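You operate a simulated robot arm through the tools that you are given. There is no shell and no other tool. Be economical: measure what you need, move in short steps, check, and stop when the job is done.

Carry out the task below with a simulated two-armed robot. There is one attempt and no reset: what you move stays moved.

Task
Open the bottom drawer of the side bench, take the white pad and leave it in the inside of the bottom side bench drawer, then shut the drawer. Take the blue sensor from the third shelf from the bottom of the column rack and leave it in the yellow tray. Take the grey wad from the top of the cart and put it on the top of the holder table. Push the filters drawer shut. Take the lime pad on the open end of the drawer table and put it away on the top of the lint box. Take the grey sensor and put it on the upper shelf of the narrow rack. Take the blue bracket on the third shelf from the bottom of the column rack and put it away on the top of the side bench. Do these in any order. Set down upright: grey sensor, blue bracket.
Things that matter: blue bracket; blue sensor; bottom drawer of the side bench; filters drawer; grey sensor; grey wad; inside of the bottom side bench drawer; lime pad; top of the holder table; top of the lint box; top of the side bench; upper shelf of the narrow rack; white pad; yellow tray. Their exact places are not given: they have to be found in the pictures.

Only the result counts: the job must be done as asked and must still hold three seconds after the hand-in. Knocking over, shifting, dropping, spilling or breaking anything else fails it.

Robot
Two 7-joint arms with fingered hands on one trunk, on a base that drives. Base frame: it is fixed to the floor where the robot stands at the start and does not move with it; the origin is under the middle of the robot, x ahead of it, y to its left, z up; the surface under the hand at the start is at about z = 800. Readings come in mm, rad, newtons and seconds.
The left shoulder is at the start at [30, 136, 1205], the right one opposite. Places, roughly: blue bracket (6x8x7 cm) [-7800, -500, 1000]; blue sensor [-7500, -500, 1000]; bottom drawer of the side bench [700, 100, 600]; filters drawer [-9000, -1300, 900]; grey sensor [-8750, -500, 750]; grey wad (8x5x4 cm) [-10300, -1800, 800]; inside of the bottom side bench drawer [800, 100, 600]; lime pad (9x7x5 cm) [-8800, -1100, 800]; top of the holder table [-8400, -800, 700]; top of the lint box (20x32 cm) [-4400, -12240, 620]; top of the side bench [700, 500, 800]; upper shelf of the narrow rack [-11800, 300, 1300]; white pad (9x7x5 cm) [-2400, 2100, 800]; yellow tray (26x18x5 cm) [-7600, -400, 1400]. Payload 5 kg a hand.
The tool frame of a hand sits at the grasp point between the pads (the TCP): z along the fingers, y along the line on which they close. The tips reach 42 mm beyond it. Largest opening 208 mm; the body of the gripper starts 119 mm behind the TCP. The gripper is a hand of 4 fingers: y runs from the thumb to the fingers, the wrist lies at [0, 0, -332] in the tool frame.
Orientation is that of the tool frame in the base frame, as [roll, pitch, yaw] about the fixed x, y, z axes, in that order (R = Rz(yaw) Ry(pitch) Rx(roll)). With the fingers straight down and closing along the base's y, the tool's x points along the base's -x, its y along +y and its z along -z.

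Tools
- The arms move only by the tool step_arm. It takes "left_rows", "right_rows" or both (then of equal length, played together; a hand with none holds still); each is a list that holds one entry, the list of rows, each a list of 6 numbers: the shift along the tool's x, y, z in mm, then the turn, a rotation vector about the tool's x, y, z in degrees. In form: [[[dx, dy, dz, ax, ay, az], ...]]. A call has 1 to 10 rows; each row is the pose to reach, as a shift and turn from the pose commanded when the call began, along the tool's axes at that moment. Each row takes 0.2 s and may step no farther than 50 mm and 0.15 rad from the row before; otherwise, the whole call is refused. Where a pose cannot be reached the arm comes as near as it can. A force on the tool above 40 N (or 10 N above the force at the start of the call, whichever is more), or a blocked arm, ends the call early, and 0.2 s more pass. In this call time passes only in rows, and 0.2 s behind the last. It gives the time, the measured TCP pose, the force on the tool (base axes), the opening and the grip force at its end, in the units of the frame above (readings bear some noise), with the torque about the TCP (base axes, N m) and any sound that the robot's microphone picked up.
- Cameras (640 x 400 px; columns grow to the right, rows downward): "scene" is now at [21.1, 20.1, 1906.7]; the picture's right is [0.55, -0.84, 0.00], its down [-0.72, -0.47, -0.50] and it looks along [0.42, 0.28, -0.86] (base axes); focal length 272 px, centre (320, 200). "left" rides on the left gripper at [-101, 0, -145] in its tool frame; the picture's right is [0.00, -1.00, 0.00], its down [0.82, 0.00, -0.57] and it looks along [0.57, 0.00, 0.82] (tool axes); focal length 261 px, centre (320, 200). "right" rides on the right gripper at [101, 0, -145] in its tool frame; the picture's right is [0.00, 1.00, 0.00], its down [-0.82, 0.00, -0.57] and it looks along [-0.57, 0.00, 0.82] (tool axes); focal length 261 px, centre (320, 200).
- grab_frame(camera): a new picture of that camera. It takes no simulated time.
- lift_body(by): slides the trunk up (or, below 0, down) by that many mm; the arms and the scene camera ride with it, the base frame stays. It gives what a move gives, with no picture.
- base_move(legs): drives the robot by 1 to 6 legs, each [ahead, left, turn to the left] in mm, mm and rad, along the robot's own axes; the way and the turn of a leg run together, so that a leg with both is an arc; at most 1500 mm and 3.142 rad a leg. The arms and the cameras ride along, it lands a little off, and it stops where it bumps. It gives what a move gives.
- finger_targets(finger1, finger2, finger3, thumb_bend, hand): sets how far each is bent, from 0 (flat) to 1 (curled in); at 0.3 the hand is open as for a grip, at 0.7 the pads meet at the TCP. One left out holds its place. A second passes; each finger stops where it meets its share of the squeeze, and holds until it gets a number again. It is the only way to open and close the hand. It gives what a move gives, with no picture; readings hold the bend of each and the force on the fingers (four entries, about 0 where the hand has none), thumb and palm.
- aim_head(pan, tilt): turns the head with the scene camera to pan (to the left, within 2.496 rad either way) and tilt (down, from -0.506 to 1.204), counted from straight ahead of the robot. It gives what a move gives.
- probe_pixels(camera, pixels): for up to 12 pixels [column, row] of the newest picture of that camera ("zoom" is the newest enlarged one), the place [x, y, z] in the base frame of the surface seen there, good to about 2 mm, but the place of the scene camera against the robot may be out by one fixed shift of up to 25 mm in any direction. It takes no simulated time.
- inspect(camera, box): a new picture of the part [left, top, right, bottom] of that camera's present view, enlarged. It takes no simulated time.
- sign_off(): hands the job in; it is judged then, once.

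Keep the steps short. Do not move on a guess: measure, check each grasp and each placing, and mend mistakes. In all there are 145 turns and 178 pictures (those below and enlarged ones count). Leave the grippers open and the arms clear of the work at the hand-in unless told otherwise, and finish with a single line.

The tools are called as name(argument=value, ...) on one line, values as JSON. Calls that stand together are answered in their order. step_arm: Moves the arms, as the interface text tells. Its arguments: {"type":"object","properties":{"left_rows":{"type":"array","items":{"type":"array","items":{"type":"array","items":{"type":"number"}}}},"right_rows":{"type":"array","items":{"type":"array","items":{"type":"array","items":{"type":"number"}}}}},"required":[]} The other tools are called the same way: lift_body (by) slides the trunk up or down; finger_targets (finger1, finger2, finger3, thumb_bend, hand) moves the fingers one by one; base_move (legs) drives the base; aim_head (pan, tilt) turns the head that bears the scene camera; grab_frame (camera) takes a picture; probe_pixels (camera, pixels) gives the place of the surface under pixels of a picture; inspect (camera, box) takes an enlarged picture of a part of a camera's view; sign_off () hands the job in.

At the start:

```text
t: 0.0
left_tool_pos: [534.9, 560.0, 1063.7]
left_orientation: [3.14, -0.001, 3.142]
left_force: [0.0, 0.2, -0.4]
left_moment: [-0.01, -0.06, 0.0]
left_opening: 207.7
left_grip_force: 0.0
left_shape: jaw
left_bend: [0.3, 0.3, 0.3, 0.3]
left_finger forces: [0.0, 0.0, 0.0, 0.0, 0.0, 0.0]
right_tool_pos: [744.7, -101.9, 1012.3]
right_orientation: [-3.141, -0.001, 3.141]
right_force: [-0.3, 0.2, -0.6]
right_moment: [0.02, 0.03, 0.0]
right_opening: 208.0
right_grip_force: 0.1
right_shape: jaw
right_bend: [0.3, 0.3, 0.3, 0.3]
right_finger forces: [0.0, 0.1, 0.0, 0.1, 0.0, 0.0]
trunk travel left (down, up): [-225.0, 265.0]
robot x, y, heading: [-1.2, -0.4, -0.002]
head pan, tilt: [0.579, 1.044]
```

scene: 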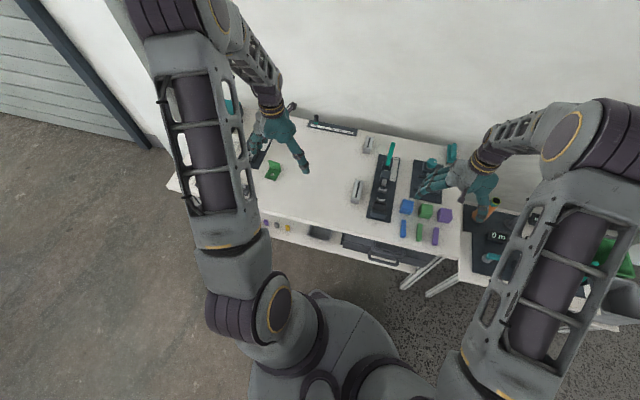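
right: 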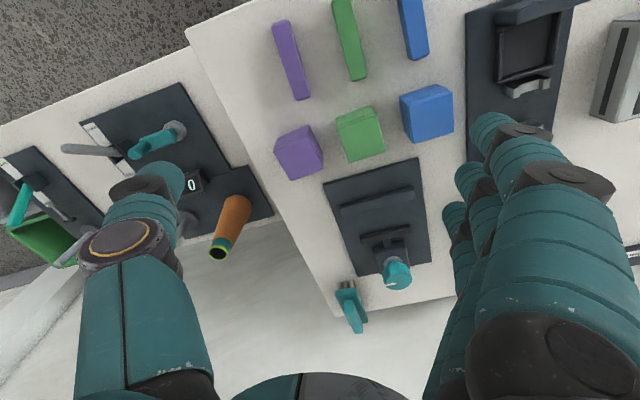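
left: 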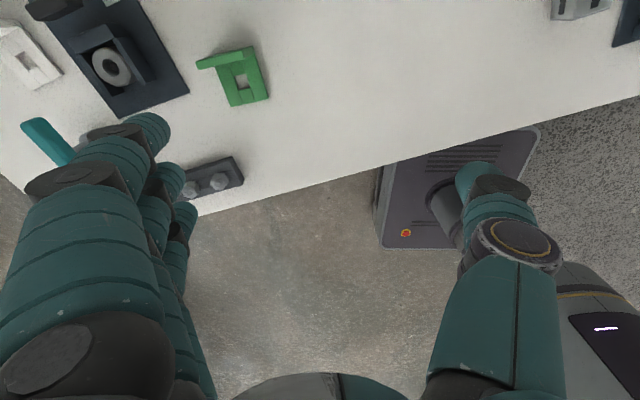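

I see the side bench ahead, with a drawer handle near (380,258) in the scene picture. I'll zoom in on it and measure it.

inspect(camera="scene", box=[220, 180, 480, 320])

probe_pixels(camera="scene", pixels=[[383, 259], [350, 237], [425, 262], [320, 205], [285, 190], [320, 233], [315, 160]])

```text
2.46 times, centred on (350, 250) of scene
```

zoom: 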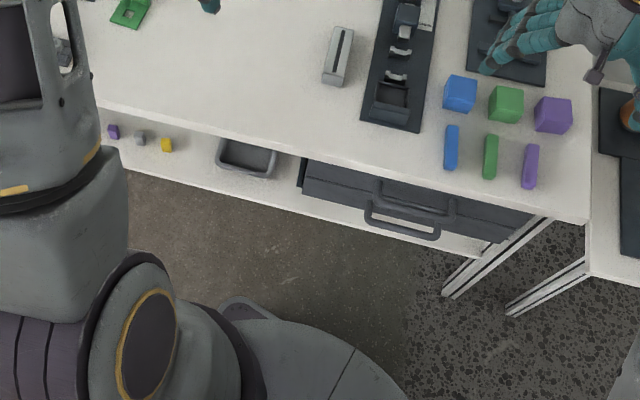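

```text
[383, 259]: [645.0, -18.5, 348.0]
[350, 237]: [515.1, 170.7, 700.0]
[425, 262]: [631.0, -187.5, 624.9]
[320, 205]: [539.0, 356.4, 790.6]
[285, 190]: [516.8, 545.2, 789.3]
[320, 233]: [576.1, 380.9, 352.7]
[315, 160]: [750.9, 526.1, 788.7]
```

The zoom shows two drawer handles, one above the other. I'll measure both.

probe_pixels(camera="zoom", pixels=[[368, 212], [400, 230], [437, 236], [380, 190], [415, 207], [450, 212], [310, 190], [470, 235], [310, 172], [520, 215], [420, 190], [400, 212]])

aim_head(pan=0.0, tilt=0.9)

grab_frame(camera="scene")

```text
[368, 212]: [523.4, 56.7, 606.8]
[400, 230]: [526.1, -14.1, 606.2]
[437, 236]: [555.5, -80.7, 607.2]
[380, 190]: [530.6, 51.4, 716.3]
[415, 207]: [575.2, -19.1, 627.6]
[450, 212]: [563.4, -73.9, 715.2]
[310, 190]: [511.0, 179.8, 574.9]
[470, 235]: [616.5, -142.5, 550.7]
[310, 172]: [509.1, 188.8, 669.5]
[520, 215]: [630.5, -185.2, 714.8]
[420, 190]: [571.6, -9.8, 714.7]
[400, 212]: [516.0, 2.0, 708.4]
```

```text
t: 1.0
left_tool_pos: [535.8, 560.0, 1064.0]
left_orientation: [-3.14, -0.001, -3.141]
left_force: [-0.5, 0.9, 0.3]
left_moment: [0.01, -0.01, -0.04]
left_opening: 207.8
left_grip_force: 0.1
left_shape: jaw
left_bend: [0.3, 0.3, 0.3, 0.3]
left_finger forces: [0.0, 0.1, 0.1, 0.0, 0.0, 0.0]
right_tool_pos: [746.6, -100.3, 1011.9]
right_orientation: [-3.141, 0.0, 3.14]
right_force: [-0.2, 0.9, -0.1]
right_moment: [0.0, 0.0, -0.01]
right_opening: 207.4
right_grip_force: 0.1
right_shape: jaw
right_bend: [0.3, 0.3, 0.3, 0.3]
right_finger forces: [0.0, 0.0, 0.0, 0.0, 0.0, 0.0]
trunk travel left (down, up): [-225.0, 265.0]
robot x, y, heading: [1.0, 2.4, 0.004]
head pan, tilt: [0.0, 0.901]
```

```text
173 pictures are left
```

scene: 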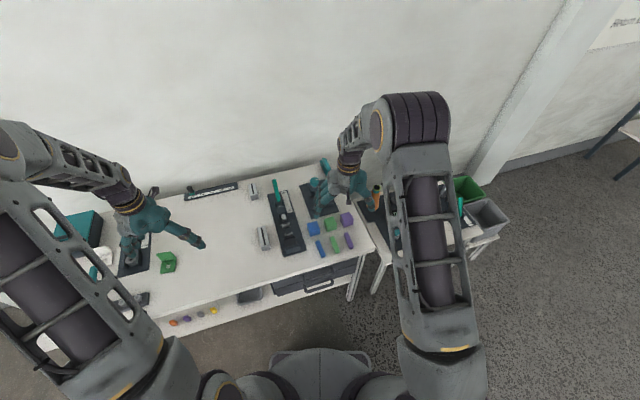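

The bench front is slanted about 18° and the bottom handle is near [535,-13,607]. The far jobs come first, so I'll look around the room behind.

aim_head(pan=2.49, tilt=0.25)

grab_frame(camera="scene")

aim_head(pan=-2.49, tilt=0.25)

grab_frame(camera="scene")

aim_head(pan=1.4, tilt=0.3)

grab_frame(camera="scene")

aim_head(pan=-1.3, tilt=0.3)

grab_frame(camera="scene")

```text
t: 3.2
left_tool_pos: [535.1, 559.1, 1064.1]
left_orientation: [-3.139, -0.001, 3.142]
left_force: [0.3, -0.4, 0.1]
left_moment: [0.03, -0.01, 0.02]
left_opening: 207.8
left_grip_force: 0.0
left_shape: jaw
left_bend: [0.3, 0.3, 0.3, 0.3]
left_finger forces: [0.0, 0.1, 0.0, 0.1, 0.0, 0.1]
right_tool_pos: [744.5, -101.2, 1012.4]
right_orientation: [-3.141, -0.001, -3.141]
right_force: [0.4, -0.3, -0.5]
right_moment: [-0.02, -0.03, 0.03]
right_opening: 207.9
right_grip_force: 0.0
right_shape: jaw
right_bend: [0.3, 0.3, 0.3, 0.3]
right_finger forces: [0.0, 0.1, 0.0, 0.0, 0.0, 0.0]
trunk travel left (down, up): [-225.0, 265.0]
robot x, y, heading: [0.8, -1.1, 0.001]
head pan, tilt: [2.491, 0.25]
```

```text
172 pictures are left
```

scene: 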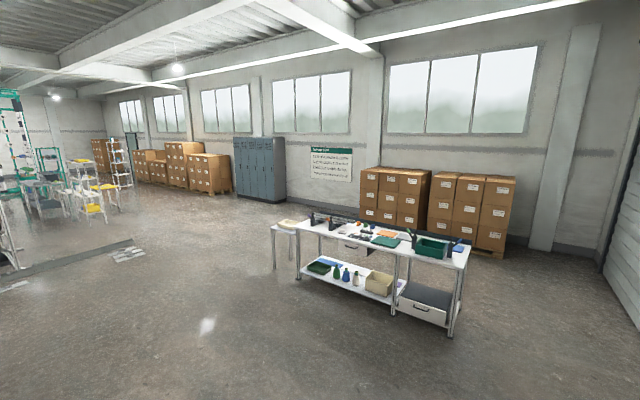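

```text
t: 7.2
left_tool_pos: [534.6, 559.3, 1064.1]
left_orientation: [-3.141, 0.0, 3.141]
left_force: [-0.6, -0.1, 0.8]
left_moment: [-0.03, 0.0, 0.03]
left_opening: 207.7
left_grip_force: 0.1
left_shape: jaw
left_bend: [0.3, 0.3, 0.3, 0.3]
left_finger forces: [0.1, 0.0, 0.0, 0.0, 0.0, 0.0]
right_tool_pos: [746.2, -101.2, 1012.3]
right_orientation: [3.14, -0.002, -3.141]
right_force: [0.6, 0.0, -0.2]
right_moment: [0.0, -0.04, -0.01]
right_opening: 207.8
right_grip_force: 0.0
right_shape: jaw
right_bend: [0.3, 0.3, 0.3, 0.3]
right_finger forces: [0.1, 0.0, 0.1, 0.0, 0.0, 0.1]
trunk travel left (down, up): [-225.0, 265.0]
robot x, y, heading: [-1.3, -1.1, -0.004]
head pan, tilt: [-2.491, 0.25]
```

```text
171 pictures are left
```

scene: 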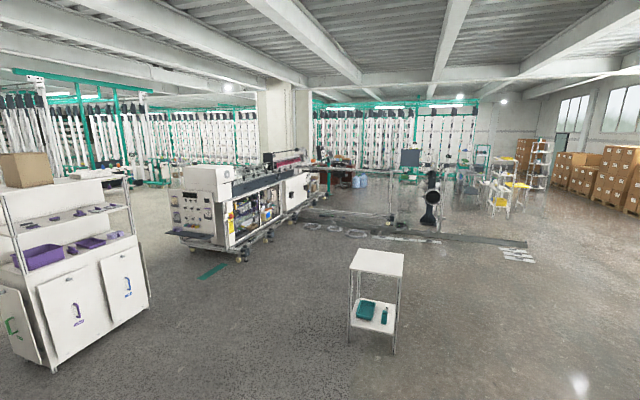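

```text
t: 10.4
left_tool_pos: [536.4, 559.8, 1064.0]
left_orientation: [-3.14, -0.001, -3.141]
left_force: [-0.1, 0.1, 0.3]
left_moment: [0.01, 0.04, 0.03]
left_opening: 207.9
left_grip_force: 0.1
left_shape: jaw
left_bend: [0.3, 0.3, 0.3, 0.3]
left_finger forces: [0.1, 0.0, 0.0, 0.0, 0.0, 0.0]
right_tool_pos: [744.2, -102.3, 1011.9]
right_orientation: [3.142, -0.002, -3.141]
right_force: [0.3, -0.4, 0.5]
right_moment: [-0.02, 0.01, 0.01]
right_opening: 207.6
right_grip_force: 0.0
right_shape: jaw
right_bend: [0.3, 0.3, 0.3, 0.3]
right_finger forces: [0.0, 0.0, 0.1, 0.0, 0.0, 0.0]
trunk travel left (down, up): [-225.0, 265.0]
robot x, y, heading: [-1.7, -3.4, 0.004]
head pan, tilt: [1.4, 0.3]
```

```text
170 pictures are left
```

scene: 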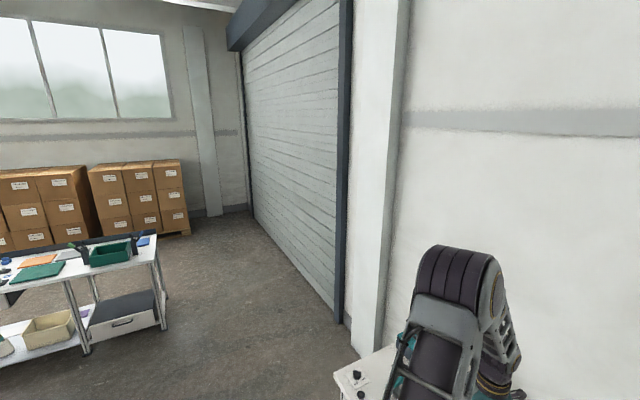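

```text
t: 12.8
left_tool_pos: [536.3, 559.8, 1063.7]
left_orientation: [-3.141, 0.0, -3.14]
left_force: [-1.2, 0.6, -0.2]
left_moment: [-0.03, 0.0, 0.01]
left_opening: 207.6
left_grip_force: 0.0
left_shape: jaw
left_bend: [0.3, 0.3, 0.3, 0.3]
left_finger forces: [0.1, 0.0, 0.0, 0.0, 0.1, 0.0]
right_tool_pos: [745.0, -100.0, 1012.3]
right_orientation: [3.141, 0.001, 3.141]
right_force: [-0.1, -0.5, 0.7]
right_moment: [-0.02, 0.03, -0.03]
right_opening: 207.8
right_grip_force: 0.1
right_shape: jaw
right_bend: [0.3, 0.3, 0.3, 0.3]
right_finger forces: [0.0, 0.0, 0.0, 0.1, 0.0, 0.1]
trunk travel left (down, up): [-225.0, 265.0]
robot x, y, heading: [-0.3, 2.6, 0.004]
head pan, tilt: [-1.3, 0.3]
```

```text
169 pictures are left
```

scene: 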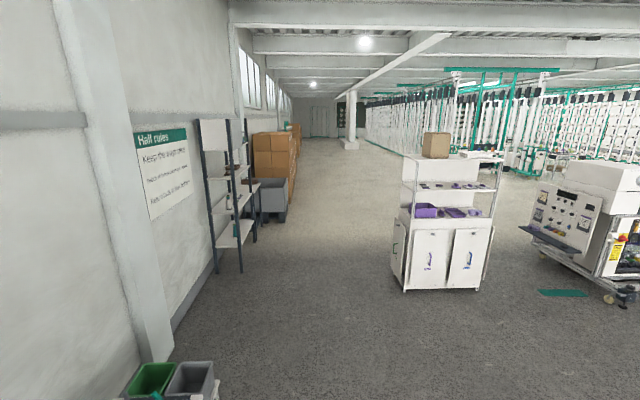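

The way back is open, with a small white table near (-1830,-900) and the pad table near (-2400,2100). I'll back off, turn round, then drive between them.

base_move(legs=[[-600, 0, 0], [0, 0, 3.14], [600, -450, 0], [1400, 0, 0], [500, 0, 0]])

aim_head(pan=0.0, tilt=0.25)

grab_frame(camera="scene")

```text
t: 36.2
left_tool_pos: [-3638.8, -68.9, 1063.6]
left_orientation: [-3.141, -0.002, -0.012]
left_force: [-0.3, -0.1, 0.1]
left_moment: [-0.01, -0.08, 0.0]
left_opening: 208.0
left_grip_force: 0.1
left_shape: jaw
left_bend: [0.3, 0.3, 0.3, 0.3]
left_finger forces: [0.0, 0.1, 0.0, 0.0, 0.1, 0.0]
right_tool_pos: [-3839.3, 594.9, 1010.8]
right_orientation: [-3.141, 0.001, -0.011]
right_force: [-0.9, 0.4, 0.1]
right_moment: [0.01, -0.05, -0.02]
right_opening: 207.7
right_grip_force: 0.1
right_shape: jaw
right_bend: [0.3, 0.3, 0.3, 0.3]
right_finger forces: [0.0, 0.0, 0.1, 0.0, 0.0, 0.0]
trunk travel left (down, up): [-225.0, 265.0]
robot x, y, heading: [-3095.2, 484.6, 3.132]
head pan, tilt: [-1.3, 0.3]
```

```text
t: 37.7
left_tool_pos: [-3637.5, -69.7, 1064.1]
left_orientation: [3.141, 0.001, -0.013]
left_force: [-0.3, -1.0, 0.1]
left_moment: [0.0, 0.01, 0.02]
left_opening: 207.6
left_grip_force: 0.1
left_shape: jaw
left_bend: [0.3, 0.3, 0.3, 0.3]
left_finger forces: [0.0, 0.1, 0.0, 0.0, 0.0, 0.0]
right_tool_pos: [-3839.6, 594.3, 1012.4]
right_orientation: [3.14, 0.001, -0.011]
right_force: [-0.6, 0.5, 0.5]
right_moment: [0.0, -0.02, 0.04]
right_opening: 207.7
right_grip_force: 0.2
right_shape: jaw
right_bend: [0.3, 0.3, 0.3, 0.3]
right_finger forces: [0.0, 0.0, 0.0, 0.0, 0.0, 0.1]
trunk travel left (down, up): [-225.0, 265.0]
robot x, y, heading: [-3094.8, 483.6, 3.13]
head pan, tilt: [0.0, 0.25]
```

```text
168 pictures are left
```

scene: 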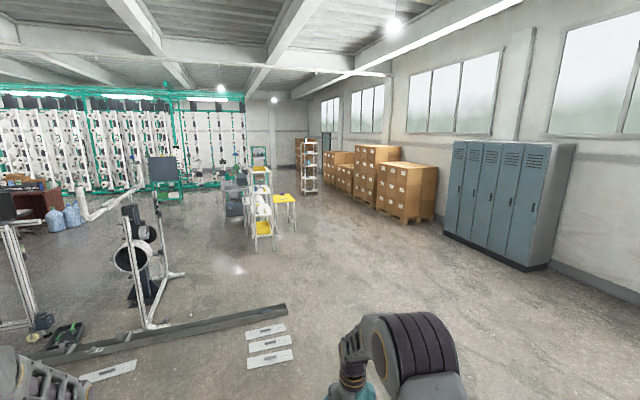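

There's a low rail on the floor ending near (285,310), with plates beside it, and the racks lie beyond at about (260,210). I'll measure these.

probe_pixels(camera="scene", pixels=[[285, 308], [265, 331], [290, 355], [268, 236], [290, 230], [262, 170], [305, 190], [415, 215], [250, 240], [270, 195], [235, 210], [180, 190]])

inspect(camera="scene", box=[170, 130, 350, 250])

```text
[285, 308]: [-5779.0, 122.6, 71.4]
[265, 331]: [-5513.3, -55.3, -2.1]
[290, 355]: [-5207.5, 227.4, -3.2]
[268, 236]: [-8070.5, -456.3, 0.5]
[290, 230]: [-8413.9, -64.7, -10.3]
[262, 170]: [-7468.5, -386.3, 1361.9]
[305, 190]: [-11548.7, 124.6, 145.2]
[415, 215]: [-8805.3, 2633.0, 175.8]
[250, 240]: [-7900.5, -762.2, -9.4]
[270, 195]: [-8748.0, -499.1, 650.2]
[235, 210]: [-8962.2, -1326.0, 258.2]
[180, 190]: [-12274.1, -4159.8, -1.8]
```

```text
3.33 times, centred on (260, 190) of scene
```

zoom: 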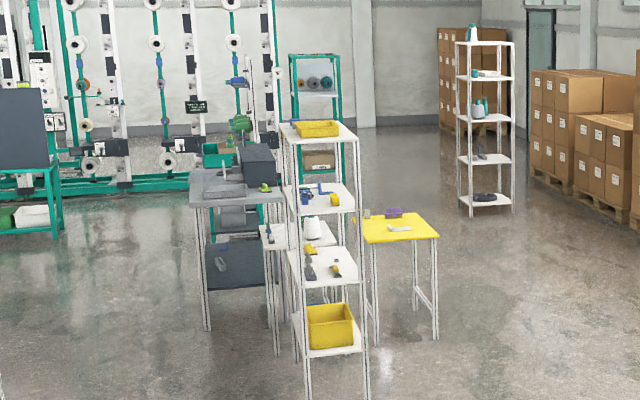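

The rail is 71 mm high and ends at y≈122, so I'll go round it at y≈1050. Then I'll stop in front of the column rack and look.

base_move(legs=[[1300, -600, 0], [1500, 0, 0], [600, 0, 0], [100, 1100, 0]])

aim_head(pan=0.3, tilt=0.5)

grab_frame(camera="scene")

```text
t: 60.1
left_tool_pos: [-7147.0, -512.5, 1064.3]
left_orientation: [3.141, 0.001, -0.02]
left_force: [-0.5, 0.4, -0.3]
left_moment: [0.03, -0.02, -0.02]
left_opening: 207.7
left_grip_force: 0.0
left_shape: jaw
left_bend: [0.3, 0.3, 0.3, 0.3]
left_finger forces: [0.1, 0.1, 0.0, 0.1, 0.0, 0.1]
right_tool_pos: [-7342.6, 152.4, 1012.1]
right_orientation: [-3.141, 0.0, -0.019]
right_force: [-0.4, -1.1, -0.1]
right_moment: [0.07, -0.01, 0.0]
right_opening: 207.8
right_grip_force: 0.0
right_shape: jaw
right_bend: [0.3, 0.3, 0.3, 0.3]
right_finger forces: [0.0, 0.1, 0.0, 0.1, 0.1, 0.1]
trunk travel left (down, up): [-225.0, 265.0]
robot x, y, heading: [-6601.3, 38.2, 3.121]
head pan, tilt: [0.0, 0.25]
```

```text
t: 60.9
left_tool_pos: [-7147.0, -511.6, 1065.1]
left_orientation: [-3.141, -0.001, -0.02]
left_force: [0.3, 0.2, -0.3]
left_moment: [0.0, 0.0, 0.0]
left_opening: 207.5
left_grip_force: 0.1
left_shape: jaw
left_bend: [0.3, 0.3, 0.3, 0.3]
left_finger forces: [0.0, 0.0, 0.0, 0.0, 0.0, 0.0]
right_tool_pos: [-7342.4, 153.1, 1013.1]
right_orientation: [-3.141, 0.0, -0.019]
right_force: [0.5, -0.4, -0.3]
right_moment: [0.01, 0.03, 0.02]
right_opening: 207.8
right_grip_force: 0.0
right_shape: jaw
right_bend: [0.3, 0.3, 0.3, 0.3]
right_finger forces: [0.0, 0.0, 0.1, 0.0, 0.0, 0.1]
trunk travel left (down, up): [-225.0, 265.0]
robot x, y, heading: [-6596.6, 34.3, 3.12]
head pan, tilt: [0.3, 0.499]
```

```text
166 pictures are left
```

scene: 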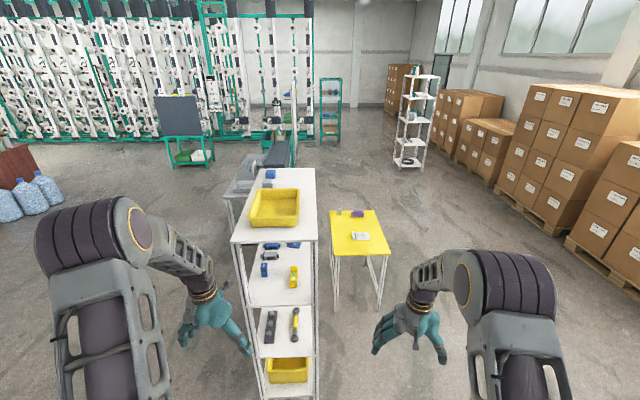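

The column rack is straight ahead with the yellow tray on top. I'll zoom in and measure it.

inspect(camera="scene", box=[210, 150, 400, 270])

inspect(camera="scene", box=[220, 230, 340, 310])

probe_pixels(camera="zoom", pixels=[[265, 60], [215, 100], [290, 145], [420, 125], [330, 105], [170, 60], [505, 60], [90, 30], [520, 300], [160, 280], [235, 250], [410, 240]])

```text
3.33 times, centred on (305, 210) of scene
```

zoom: 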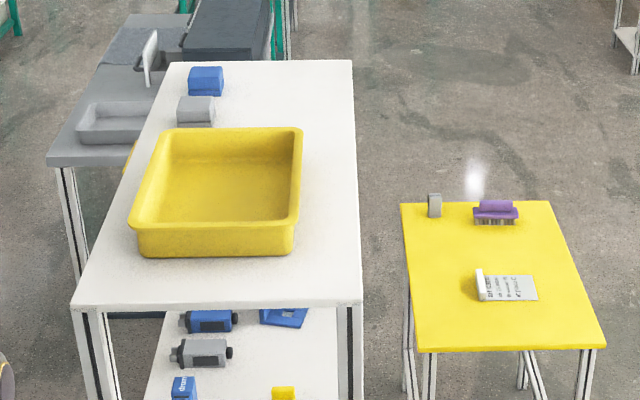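

```text
5.00 times, centred on (280, 270) of scene
```

zoom: 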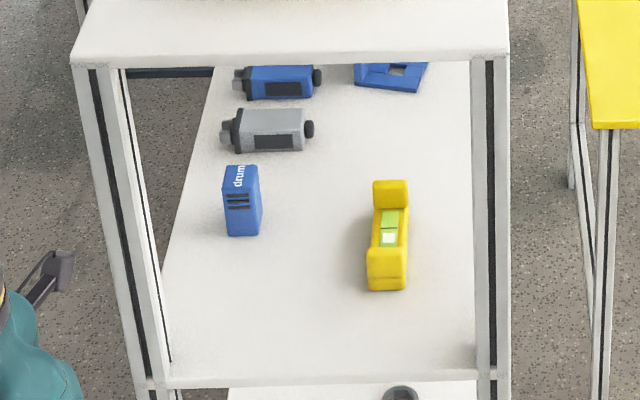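

```text
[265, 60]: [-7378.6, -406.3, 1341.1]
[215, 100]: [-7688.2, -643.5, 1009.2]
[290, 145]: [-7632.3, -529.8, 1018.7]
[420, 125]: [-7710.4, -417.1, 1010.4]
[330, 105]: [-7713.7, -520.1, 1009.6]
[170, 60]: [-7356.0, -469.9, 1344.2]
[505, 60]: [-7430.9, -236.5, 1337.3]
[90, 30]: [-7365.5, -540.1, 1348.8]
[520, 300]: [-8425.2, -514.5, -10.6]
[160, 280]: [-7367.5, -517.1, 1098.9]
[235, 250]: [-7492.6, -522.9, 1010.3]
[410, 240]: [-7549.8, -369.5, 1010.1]
```

On the third shelf I see a blue box marked "drum", a blue and a grey camera-like unit, a yellow item, and a blue bracket at the back. I'll take another look at the yellow table and the grey bench to find where I can stand and the grey sensor.

inspect(camera="scene", box=[210, 120, 400, 270])

probe_pixels(camera="scene", pixels=[[331, 212], [374, 212], [391, 253], [335, 254], [339, 212], [358, 213], [360, 235], [262, 169], [315, 169], [270, 173], [240, 195], [275, 208]])

```text
2.67 times, centred on (305, 195) of scene
```

zoom: 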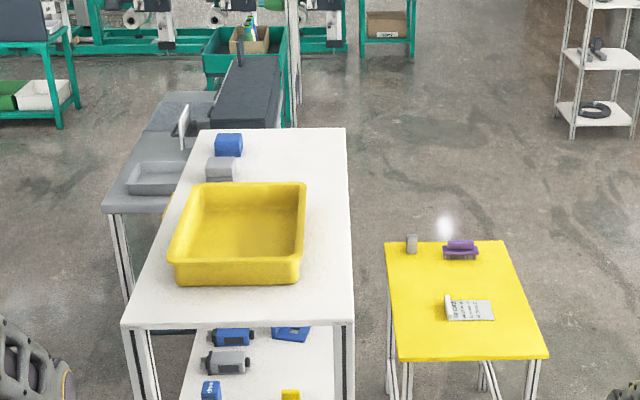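

```text
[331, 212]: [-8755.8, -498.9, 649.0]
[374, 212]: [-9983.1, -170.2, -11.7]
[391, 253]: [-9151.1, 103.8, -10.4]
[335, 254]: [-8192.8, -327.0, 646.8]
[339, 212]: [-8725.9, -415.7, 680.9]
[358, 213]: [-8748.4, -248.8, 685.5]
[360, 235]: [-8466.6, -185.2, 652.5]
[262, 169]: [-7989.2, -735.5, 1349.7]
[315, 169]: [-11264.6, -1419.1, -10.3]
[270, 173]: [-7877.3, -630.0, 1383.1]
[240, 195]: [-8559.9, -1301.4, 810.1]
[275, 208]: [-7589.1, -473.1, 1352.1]
```

The rack runs along about 17° from −x and is open on its +y side, where there's floor room beside the yellow table. I'll drive round there and face the rack.

base_move(legs=[[1150, -640, 0], [0, 0, 1.89]])

aim_head(pan=0.0, tilt=0.75)

grab_frame(camera="scene")

```text
t: 62.9
left_tool_pos: [-7277.4, -434.7, 1061.4]
left_orientation: [-3.141, -0.017, -0.001]
left_force: [11.2, -8.0, -2.3]
left_moment: [0.65, 0.67, 1.39]
left_opening: 208.1
left_grip_force: 0.1
left_shape: jaw
left_bend: [0.28, 0.3, 0.3, 0.3]
left_finger forces: [11.2, 0.0, 0.1, 0.1, 0.0, 0.0]
right_tool_pos: [-7485.5, 234.0, 1009.8]
right_orientation: [3.14, -0.003, -0.018]
right_force: [-0.7, 2.5, -1.4]
right_moment: [-0.34, -0.15, -0.01]
right_opening: 207.7
right_grip_force: 0.1
right_shape: jaw
right_bend: [0.3, 0.3, 0.3, 0.3]
right_finger forces: [0.0, 0.1, 0.1, 0.0, 0.0, 0.1]
trunk travel left (down, up): [-225.0, 265.0]
robot x, y, heading: [-6739.8, 121.5, 3.124]
head pan, tilt: [0.3, 0.499]
stopped in leg 1: the force on the tool passed its limit at 63 N (the readings are from after the stop); the commanded pose is now the measured one
```

```text
t: 63.7
left_tool_pos: [-7277.6, -434.6, 1061.5]
left_orientation: [-3.139, -0.012, -0.004]
left_force: [11.4, -5.0, -1.7]
left_moment: [0.49, 0.69, 1.31]
left_opening: 208.0
left_grip_force: 0.0
left_shape: jaw
left_bend: [0.3, 0.3, 0.3, 0.3]
left_finger forces: [11.4, 0.0, 0.0, 0.0, 0.1, 0.1]
right_tool_pos: [-7483.0, 232.8, 1012.4]
right_orientation: [3.139, 0.0, -0.017]
right_force: [0.6, 1.0, -1.0]
right_moment: [-0.08, -0.06, 0.01]
right_opening: 207.7
right_grip_force: 0.1
right_shape: jaw
right_bend: [0.3, 0.3, 0.3, 0.3]
right_finger forces: [0.0, 0.0, 0.1, 0.0, 0.1, 0.1]
trunk travel left (down, up): [-225.0, 265.0]
robot x, y, heading: [-6742.5, 118.8, 3.124]
head pan, tilt: [0.0, 0.75]
```

```text
162 pictures are left
```

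scene: 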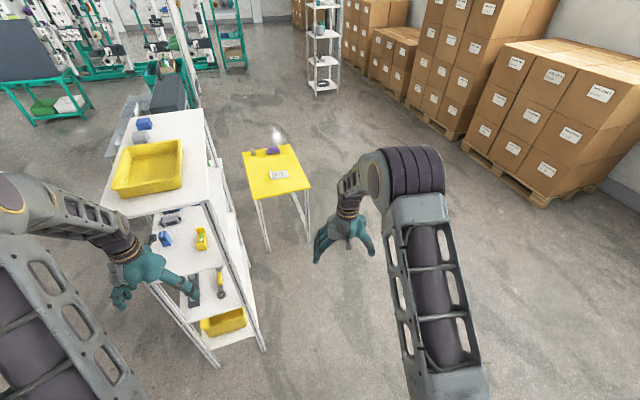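

My left fingers touched the front post of the rack and stopped the drive. Everything still stands. I'll back straight off, then take the way further out.

base_move(legs=[[-250, 60, 0], [-150, -600, 0]])

grab_frame(camera="scene")

```text
t: 68.6
left_tool_pos: [-6869.2, 94.6, 1062.8]
left_orientation: [-3.141, -0.013, 0.003]
left_force: [-0.1, 1.0, 0.6]
left_moment: [-0.08, 0.0, -0.02]
left_opening: 207.8
left_grip_force: 0.1
left_shape: jaw
left_bend: [0.3, 0.3, 0.3, 0.3]
left_finger forces: [0.0, 0.0, 0.1, 0.0, 0.0, 0.0]
right_tool_pos: [-7079.2, 759.9, 1011.7]
right_orientation: [3.14, 0.001, -0.011]
right_force: [0.3, 0.1, 0.2]
right_moment: [-0.06, 0.0, -0.02]
right_opening: 207.9
right_grip_force: 0.0
right_shape: jaw
right_bend: [0.3, 0.3, 0.3, 0.3]
right_finger forces: [0.0, 0.0, 0.0, 0.1, 0.1, 0.0]
trunk travel left (down, up): [-225.0, 265.0]
robot x, y, heading: [-6335.2, 652.8, 3.132]
head pan, tilt: [0.0, 0.75]
```

```text
161 pictures are left
```

scene: 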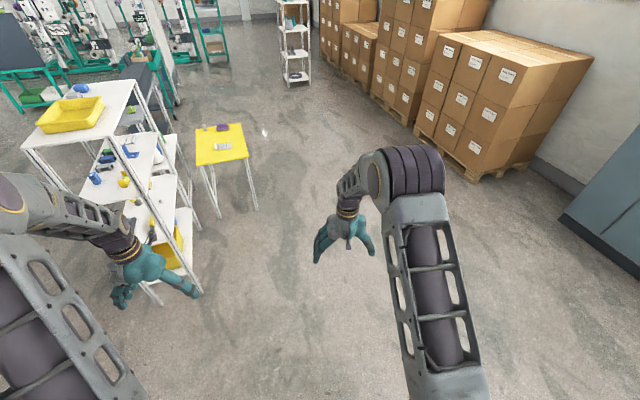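

The way is clear here. I'll turn both hands from pointing down to pointing forward and draw them in for work between the shelves.

step_arm(left_rows=[[[-6, -26, 0, 0, -8.5, 0], [-13, -52, 0, 0, -17, 0], [-20, -77, 0, 0, -25.5, 0], [-26, -103, 0, 0, -34, 0], [-33, -129, 0, 0, -42.5, 0], [-40, -155, 0, 0, -51, 0], [-46, -180, 0, 0, -59.5, 0], [-53, -206, 0, 0, -68, 0], [-60, -232, 0, 0, -76.5, 0], [-66, -258, 0, 0, -85, 0]]], right_rows=[[[14, 14, -10, 0, -8.5, 0], [28, 28, -20, 0, -17, 0], [43, 43, -30, 0, -25.5, 0], [57, 57, -40, 0, -34, 0], [72, 72, -50, 0, -42.5, 0], [86, 86, -60, 0, -51, 0], [100, 100, -70, 0, -59.5, 0], [115, 115, -70, 0, -68, 0], [130, 129, -70, 0, -76.5, 0], [144, 143, -70, 0, -85, 0]]])

```text
t: 71.0
left_tool_pos: [-6936.3, 353.0, 1062.4]
left_orientation: [3.128, 1.475, -0.015]
left_force: [0.6, 0.5, -0.2]
left_moment: [0.02, -0.03, 0.05]
left_opening: 207.8
left_grip_force: 0.0
left_shape: jaw
left_bend: [0.3, 0.3, 0.3, 0.3]
left_finger forces: [0.0, 0.1, 0.0, 0.0, 0.0, 0.0]
left hand out of reach, approached as far as the arm can: row 8
right_tool_pos: [-6954.9, 639.4, 1104.2]
right_orientation: [2.253, 1.397, -1.002]
right_force: [1.1, 0.6, 0.4]
right_moment: [-0.02, -0.05, 0.08]
right_opening: 208.1
right_grip_force: 0.0
right_shape: jaw
right_bend: [0.3, 0.3, 0.3, 0.3]
right_finger forces: [0.1, 0.1, 0.0, 0.1, 0.0, 0.0]
trunk travel left (down, up): [-225.0, 265.0]
robot x, y, heading: [-6337.5, 653.8, 3.128]
head pan, tilt: [0.0, 0.75]
stopped in row 10 (right hand): the arm was blocked; the commanded pose is now the measured one
```

I sent the right hand the wrong way, towards the middle. I'll slide it back to its own side.

step_arm(right_rows=[[[0, -45, 0, 0, 0, 0], [0, -90, 0, 0, 0, 0], [0, -135, 0, 0, 0, 0], [0, -180, 0, 0, 0, 0], [0, -225, 0, 0, -2, 0], [0, -260, 0, 0, -4, 0]]])

grab_frame(camera="scene")

grab_frame(camera="left")

grab_frame(camera="right")

```text
t: 72.4
left_tool_pos: [-6937.3, 353.2, 1062.2]
left_orientation: [3.128, 1.474, -0.014]
left_force: [0.5, 0.5, -0.3]
left_moment: [-0.03, -0.08, 0.01]
left_opening: 208.3
left_grip_force: 0.1
left_shape: jaw
left_bend: [0.3, 0.3, 0.3, 0.3]
left_finger forces: [0.0, 0.0, 0.0, 0.0, 0.0, 0.0]
right_tool_pos: [-6925.8, 896.0, 1066.5]
right_orientation: [1.861, 1.429, -1.396]
right_force: [0.2, 1.2, 0.3]
right_moment: [-0.03, -0.03, 0.04]
right_opening: 207.9
right_grip_force: 0.1
right_shape: jaw
right_bend: [0.3, 0.3, 0.3, 0.3]
right_finger forces: [0.0, 0.0, 0.0, 0.0, 0.0, 0.0]
trunk travel left (down, up): [-225.0, 265.0]
robot x, y, heading: [-6337.7, 650.8, 3.129]
head pan, tilt: [0.0, 0.75]
```

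```text
160 pictures are left
```

scene: 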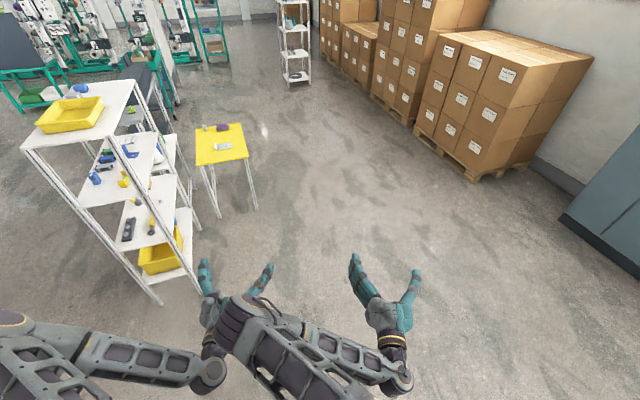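

```text
159 pictures are left
```

left: 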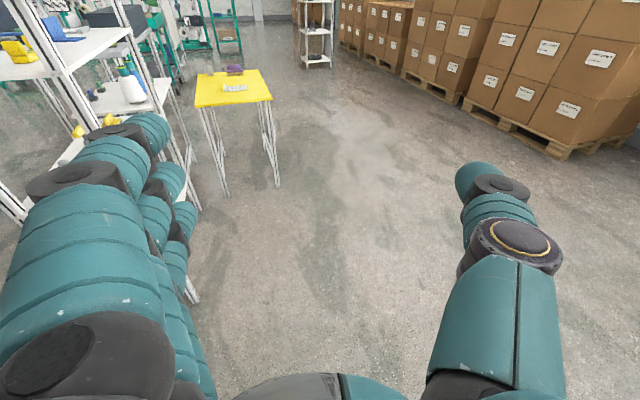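

```text
158 pictures are left
```

right: 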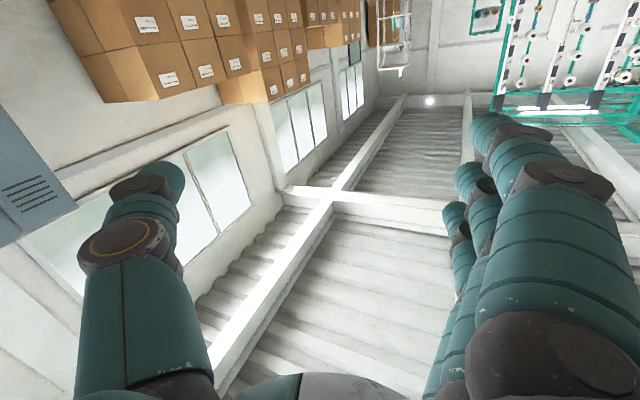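

Both hands point forward now. I'll drive to beside the rack's open long side and turn to face it.

base_move(legs=[[1430, -30, 0], [0, 0, 1.88]])

grab_frame(camera="scene")

grab_frame(camera="left")

```text
t: 84.0
left_tool_pos: [-7283.2, 211.7, 1062.6]
left_orientation: [3.134, 1.473, 1.874]
left_force: [0.1, 0.1, -0.3]
left_moment: [0.02, -0.03, 0.01]
left_opening: 208.0
left_grip_force: 0.0
left_shape: jaw
left_bend: [0.3, 0.3, 0.3, 0.3]
left_finger forces: [0.0, 0.1, 0.0, 0.0, 0.0, 0.1]
right_tool_pos: [-7802.3, 56.4, 1067.7]
right_orientation: [1.867, 1.43, 0.491]
right_force: [-0.6, -0.2, 0.4]
right_moment: [0.02, -0.01, 0.0]
right_opening: 208.0
right_grip_force: 0.0
right_shape: jaw
right_bend: [0.3, 0.3, 0.3, 0.3]
right_finger forces: [0.0, 0.1, 0.0, 0.0, 0.0, 0.1]
trunk travel left (down, up): [-225.0, 265.0]
robot x, y, heading: [-7748.7, 693.6, -1.27]
head pan, tilt: [0.0, 0.75]
```

```text
157 pictures are left
```

scene: 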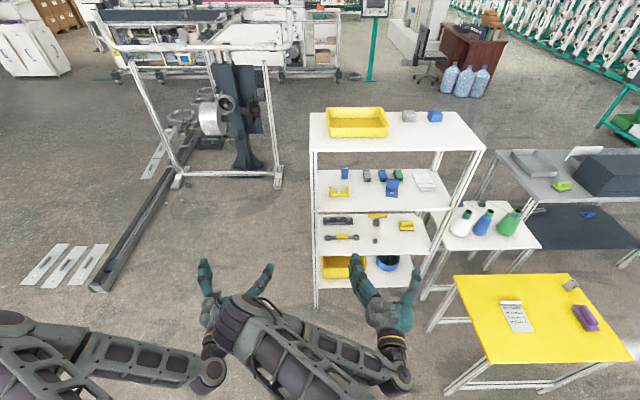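

```text
156 pictures are left
```

left: 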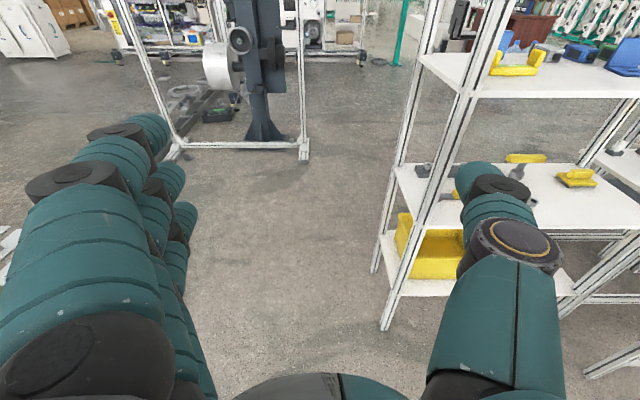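

The rack's long side is square in front. I'll zoom on the third shelf, the tops and the tables beyond.

inspect(camera="scene", box=[300, 150, 480, 262])

probe_pixels(camera="zoom", pixels=[[165, 82], [240, 85], [285, 85], [325, 128], [345, 85], [140, 150], [435, 110], [60, 210], [520, 200], [325, 100], [158, 65], [430, 90]])

inspect(camera="scene", box=[420, 130, 640, 370])

probe_pixels(camera="scene", pixels=[[313, 148], [484, 148], [443, 111], [311, 113], [358, 131], [572, 285], [585, 317], [488, 242], [540, 248], [563, 187], [610, 180], [476, 180]])

```text
3.56 times, centred on (390, 206) of scene
```

zoom: 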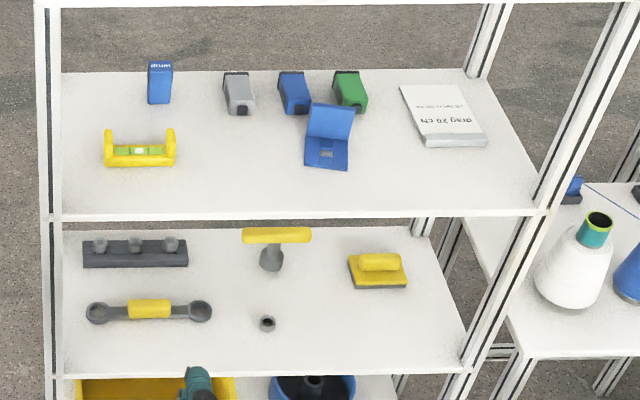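

```text
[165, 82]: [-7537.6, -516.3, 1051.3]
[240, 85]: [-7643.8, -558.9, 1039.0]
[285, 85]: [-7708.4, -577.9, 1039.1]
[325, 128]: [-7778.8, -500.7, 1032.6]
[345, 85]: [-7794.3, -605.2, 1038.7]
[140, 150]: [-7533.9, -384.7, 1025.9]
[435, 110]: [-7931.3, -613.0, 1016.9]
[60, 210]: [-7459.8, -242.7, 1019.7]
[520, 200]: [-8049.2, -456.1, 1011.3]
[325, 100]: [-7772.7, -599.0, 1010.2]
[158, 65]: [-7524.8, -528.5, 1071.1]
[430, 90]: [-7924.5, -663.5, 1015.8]
```

```text
1.67 times, centred on (530, 250) of scene
```

zoom: 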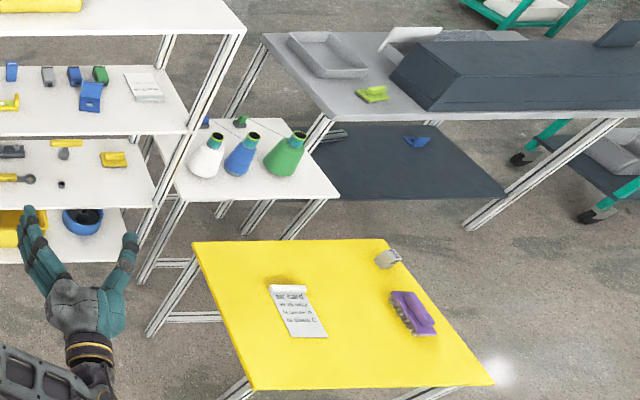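

```text
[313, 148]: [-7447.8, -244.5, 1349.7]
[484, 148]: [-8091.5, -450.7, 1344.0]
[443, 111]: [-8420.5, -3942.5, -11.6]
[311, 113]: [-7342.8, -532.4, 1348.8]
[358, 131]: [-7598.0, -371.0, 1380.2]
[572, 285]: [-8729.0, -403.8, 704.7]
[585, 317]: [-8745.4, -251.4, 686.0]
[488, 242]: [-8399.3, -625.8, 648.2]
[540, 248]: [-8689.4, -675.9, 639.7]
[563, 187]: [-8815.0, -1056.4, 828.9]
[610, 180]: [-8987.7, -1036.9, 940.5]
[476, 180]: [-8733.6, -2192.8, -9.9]
```

I'll zoom closely on the "drum" box row and on the grey thing on the yellow table at (572,285), to tell which kind is a sensor.

inspect(camera="scene", box=[332, 160, 422, 205])

inspect(camera="scene", box=[490, 270, 610, 345])

inspect(camera="scene", box=[400, 105, 450, 130])

```text
7.11 times, centred on (377, 182) of scene
```

zoom: 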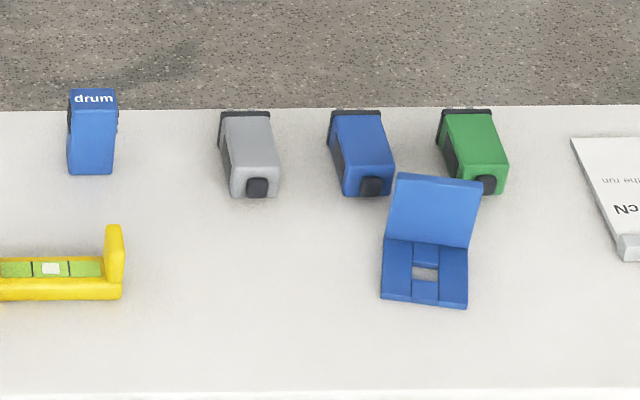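

```text
5.33 times, centred on (550, 308) of scene
```

zoom: 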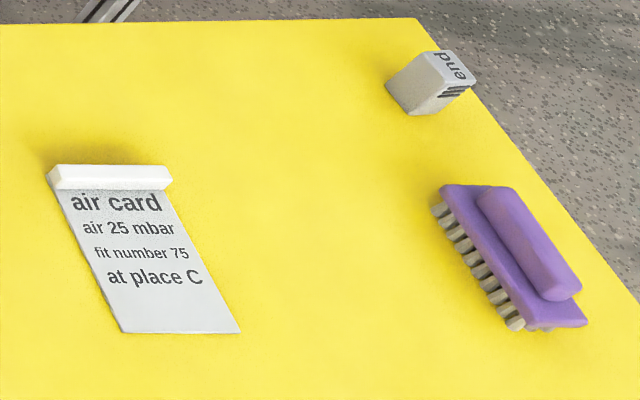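

```text
12.80 times, centred on (425, 118) of scene
```

zoom: 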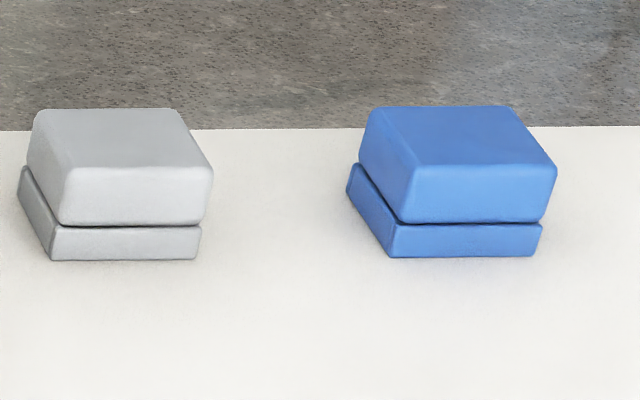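

The grey thing marked "end" is the same ribbed kind as the blue "drum" box, so those two are the sensors. I'll move a little right and nearer, then look with the left hand camera.

base_move(legs=[[320, -200, 0]])

grab_frame(camera="left")

grab_frame(camera="scene")

```text
t: 86.3
left_tool_pos: [-7381.7, -153.0, 1062.6]
left_orientation: [3.127, 1.474, 1.866]
left_force: [0.1, -0.7, -0.5]
left_moment: [-0.02, -0.03, 0.07]
left_opening: 207.7
left_grip_force: 0.1
left_shape: jaw
left_bend: [0.3, 0.3, 0.3, 0.3]
left_finger forces: [0.0, 0.1, 0.0, 0.1, 0.0, 0.0]
right_tool_pos: [-7902.4, -307.4, 1067.5]
right_orientation: [1.872, 1.431, 0.495]
right_force: [-0.5, -0.6, -0.9]
right_moment: [-0.03, 0.02, 0.04]
right_opening: 207.6
right_grip_force: 0.0
right_shape: jaw
right_bend: [0.3, 0.3, 0.3, 0.3]
right_finger forces: [0.0, 0.0, 0.0, 0.0, 0.0, 0.1]
trunk travel left (down, up): [-225.0, 265.0]
robot x, y, heading: [-7847.1, 327.2, -1.275]
head pan, tilt: [0.0, 0.75]
```

```text
150 pictures are left
```

left: 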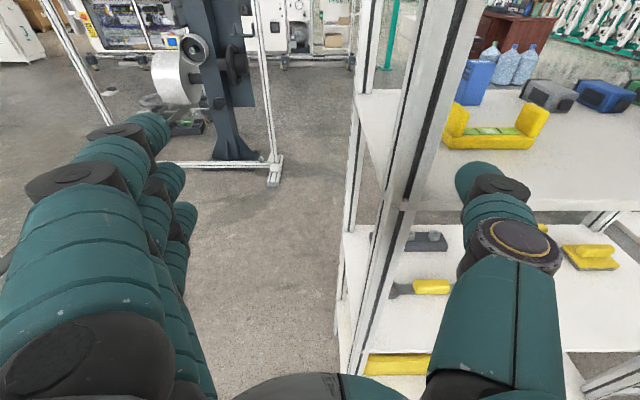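

```text
149 pictures are left
```

scene: 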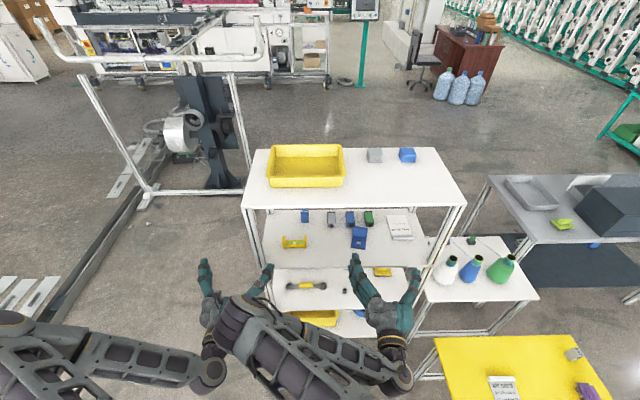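

The sensor stands behind the yellow level at (475,82) in the left picture. I'll measure it with this camera, which is the trustworthy one.

probe_pixels(camera="left", pixels=[[472, 65], [465, 95], [485, 95], [475, 103], [460, 110], [540, 120], [495, 130], [560, 98], [413, 190], [493, 66], [400, 95], [550, 180]])

inspect(camera="left", box=[430, 40, 590, 140])

probe_pixels(camera="scene", pixels=[[305, 213], [300, 242], [359, 235], [263, 208], [463, 207], [269, 152], [340, 152], [345, 178], [268, 178]])

```text
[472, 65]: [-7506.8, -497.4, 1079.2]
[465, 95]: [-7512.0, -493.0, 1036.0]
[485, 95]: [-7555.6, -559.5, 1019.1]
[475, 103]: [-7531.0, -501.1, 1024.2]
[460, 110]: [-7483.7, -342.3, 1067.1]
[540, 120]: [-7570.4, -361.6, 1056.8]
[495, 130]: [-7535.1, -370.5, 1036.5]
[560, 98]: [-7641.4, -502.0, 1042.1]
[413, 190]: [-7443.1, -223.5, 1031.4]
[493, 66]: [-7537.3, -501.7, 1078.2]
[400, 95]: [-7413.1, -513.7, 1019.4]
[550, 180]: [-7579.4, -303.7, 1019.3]
```

```text
4.00 times, centred on (510, 90) of left
```

zoom: 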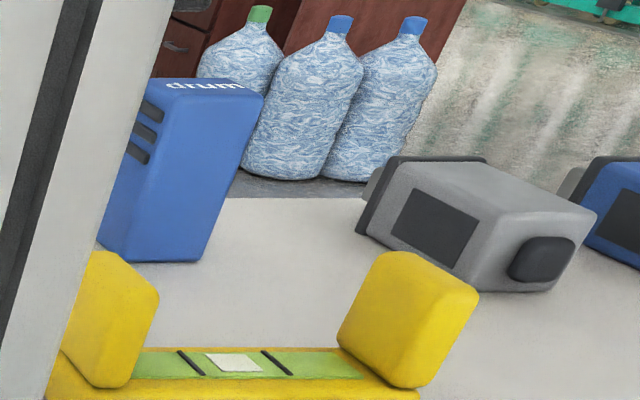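

```text
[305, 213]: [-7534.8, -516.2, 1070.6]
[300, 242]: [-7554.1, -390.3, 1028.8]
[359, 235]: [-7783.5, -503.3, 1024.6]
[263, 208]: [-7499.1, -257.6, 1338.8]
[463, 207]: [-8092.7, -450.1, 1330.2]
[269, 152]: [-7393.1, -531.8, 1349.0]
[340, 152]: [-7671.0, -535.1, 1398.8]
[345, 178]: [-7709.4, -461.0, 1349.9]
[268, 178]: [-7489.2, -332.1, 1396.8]
```

The sensor's front face is at [-7522,-500] with its top at z 1079 and the shelf at z 1019, and the level in front rises to z 1067. I'll come in over the level with the hand tilted about 35° down, part closing first, and stop outside the rack.

finger_targets(hand="left", finger1=0.48, finger2=0.48, finger3=0.48, thumb_bend=0.48)

step_arm(left_rows=[[[0, 0, -45, 0, 0, 0], [-10, -30, -70, 0, 5, 0], [-30, -75, -70, 0, 10, 0], [-50, -120, -70, 0, 15, 0], [-70, -165, -70, 0, 20, 0], [-90, -205, -70, 0, 25, 0], [-102, -237, -70, 0, 29.5, 0]]])

grab_frame(camera="left")

```text
t: 87.3
left_tool_pos: [-7382.8, -152.1, 1063.0]
left_orientation: [3.131, 1.475, 1.869]
left_force: [-8.6, 0.7, -0.8]
left_moment: [0.08, 0.02, -0.75]
left_opening: 141.7
left_grip_force: 5.9
left_shape: fingers
left_bend: [0.48, 0.48, 0.48, 0.46]
left_finger forces: [0.1, 0.1, 0.0, 0.1, 11.5, 0.0]
right_tool_pos: [-7902.6, -304.7, 1068.9]
right_orientation: [1.865, 1.431, 0.489]
right_force: [0.6, -0.3, 0.3]
right_moment: [0.01, 0.0, -0.03]
right_opening: 207.6
right_grip_force: 0.0
right_shape: jaw
right_bend: [0.3, 0.3, 0.3, 0.3]
right_finger forces: [0.0, 0.0, 0.0, 0.0, 0.1, 0.0]
trunk travel left (down, up): [-225.0, 265.0]
robot x, y, heading: [-7850.1, 330.6, -1.276]
head pan, tilt: [0.0, 0.75]
```

```text
t: 88.3
left_tool_pos: [-7468.5, -178.4, 1033.2]
left_orientation: [3.141, 1.251, 1.876]
left_force: [-3.5, 3.1, 1.3]
left_moment: [-0.01, 0.09, -0.33]
left_opening: 132.5
left_grip_force: 2.1
left_shape: fingers
left_bend: [0.48, 0.48, 0.48, 0.48]
left_finger forces: [0.0, 0.0, 0.1, 0.1, 4.5, 0.1]
left hand out of reach, approached as far as the arm can: row 2, 3, 4
right_tool_pos: [-7902.9, -306.7, 1067.9]
right_orientation: [1.864, 1.43, 0.484]
right_force: [-0.4, -0.3, -0.5]
right_moment: [0.01, 0.01, 0.0]
right_opening: 207.9
right_grip_force: 0.0
right_shape: jaw
right_bend: [0.3, 0.3, 0.3, 0.3]
right_finger forces: [0.0, 0.0, 0.0, 0.0, 0.0, 0.0]
trunk travel left (down, up): [-225.0, 265.0]
robot x, y, heading: [-7853.4, 326.3, -1.273]
head pan, tilt: [0.0, 0.75]
stopped in row 4 (left hand): the force on the tool passed its limit at 68 N (the readings are from after the stop); the commanded pose is now the measured one
```

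```text
147 pictures are left
```

left: 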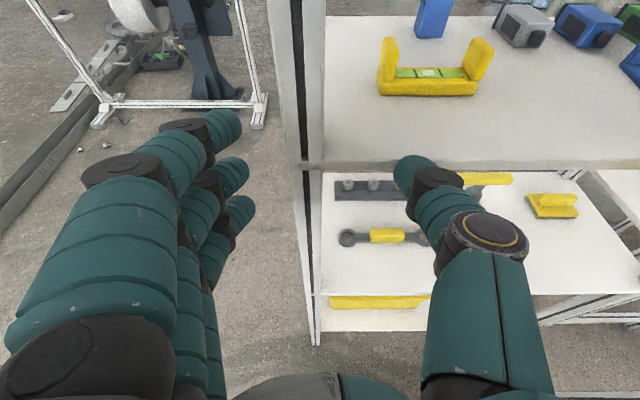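

The thumb is resting against the rack's front post because the arm couldn't draw in far enough. I'll back the base off a little to free it.

base_move(legs=[[-150, 0, 0]])

grab_frame(camera="scene")

```text
t: 89.7
left_tool_pos: [-7511.3, -33.8, 1034.2]
left_orientation: [-3.141, 1.254, 1.88]
left_force: [-0.9, 1.1, 0.5]
left_moment: [0.06, -0.01, 0.02]
left_opening: 131.6
left_grip_force: 0.2
left_shape: fingers
left_bend: [0.48, 0.48, 0.48, 0.48]
left_finger forces: [0.1, 0.0, 0.1, 0.0, 0.0, 0.0]
right_tool_pos: [-7944.4, -160.6, 1069.0]
right_orientation: [1.854, 1.432, 0.478]
right_force: [-0.2, 0.6, 0.0]
right_moment: [0.04, -0.03, 0.01]
right_opening: 208.0
right_grip_force: 0.1
right_shape: jaw
right_bend: [0.3, 0.3, 0.3, 0.3]
right_finger forces: [0.0, 0.0, 0.1, 0.0, 0.0, 0.0]
trunk travel left (down, up): [-225.0, 265.0]
robot x, y, heading: [-7893.5, 470.6, -1.279]
head pan, tilt: [0.0, 0.75]
```

```text
146 pictures are left
```

scene: 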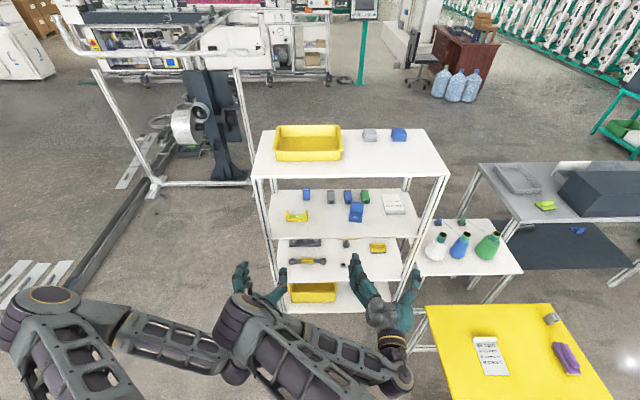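

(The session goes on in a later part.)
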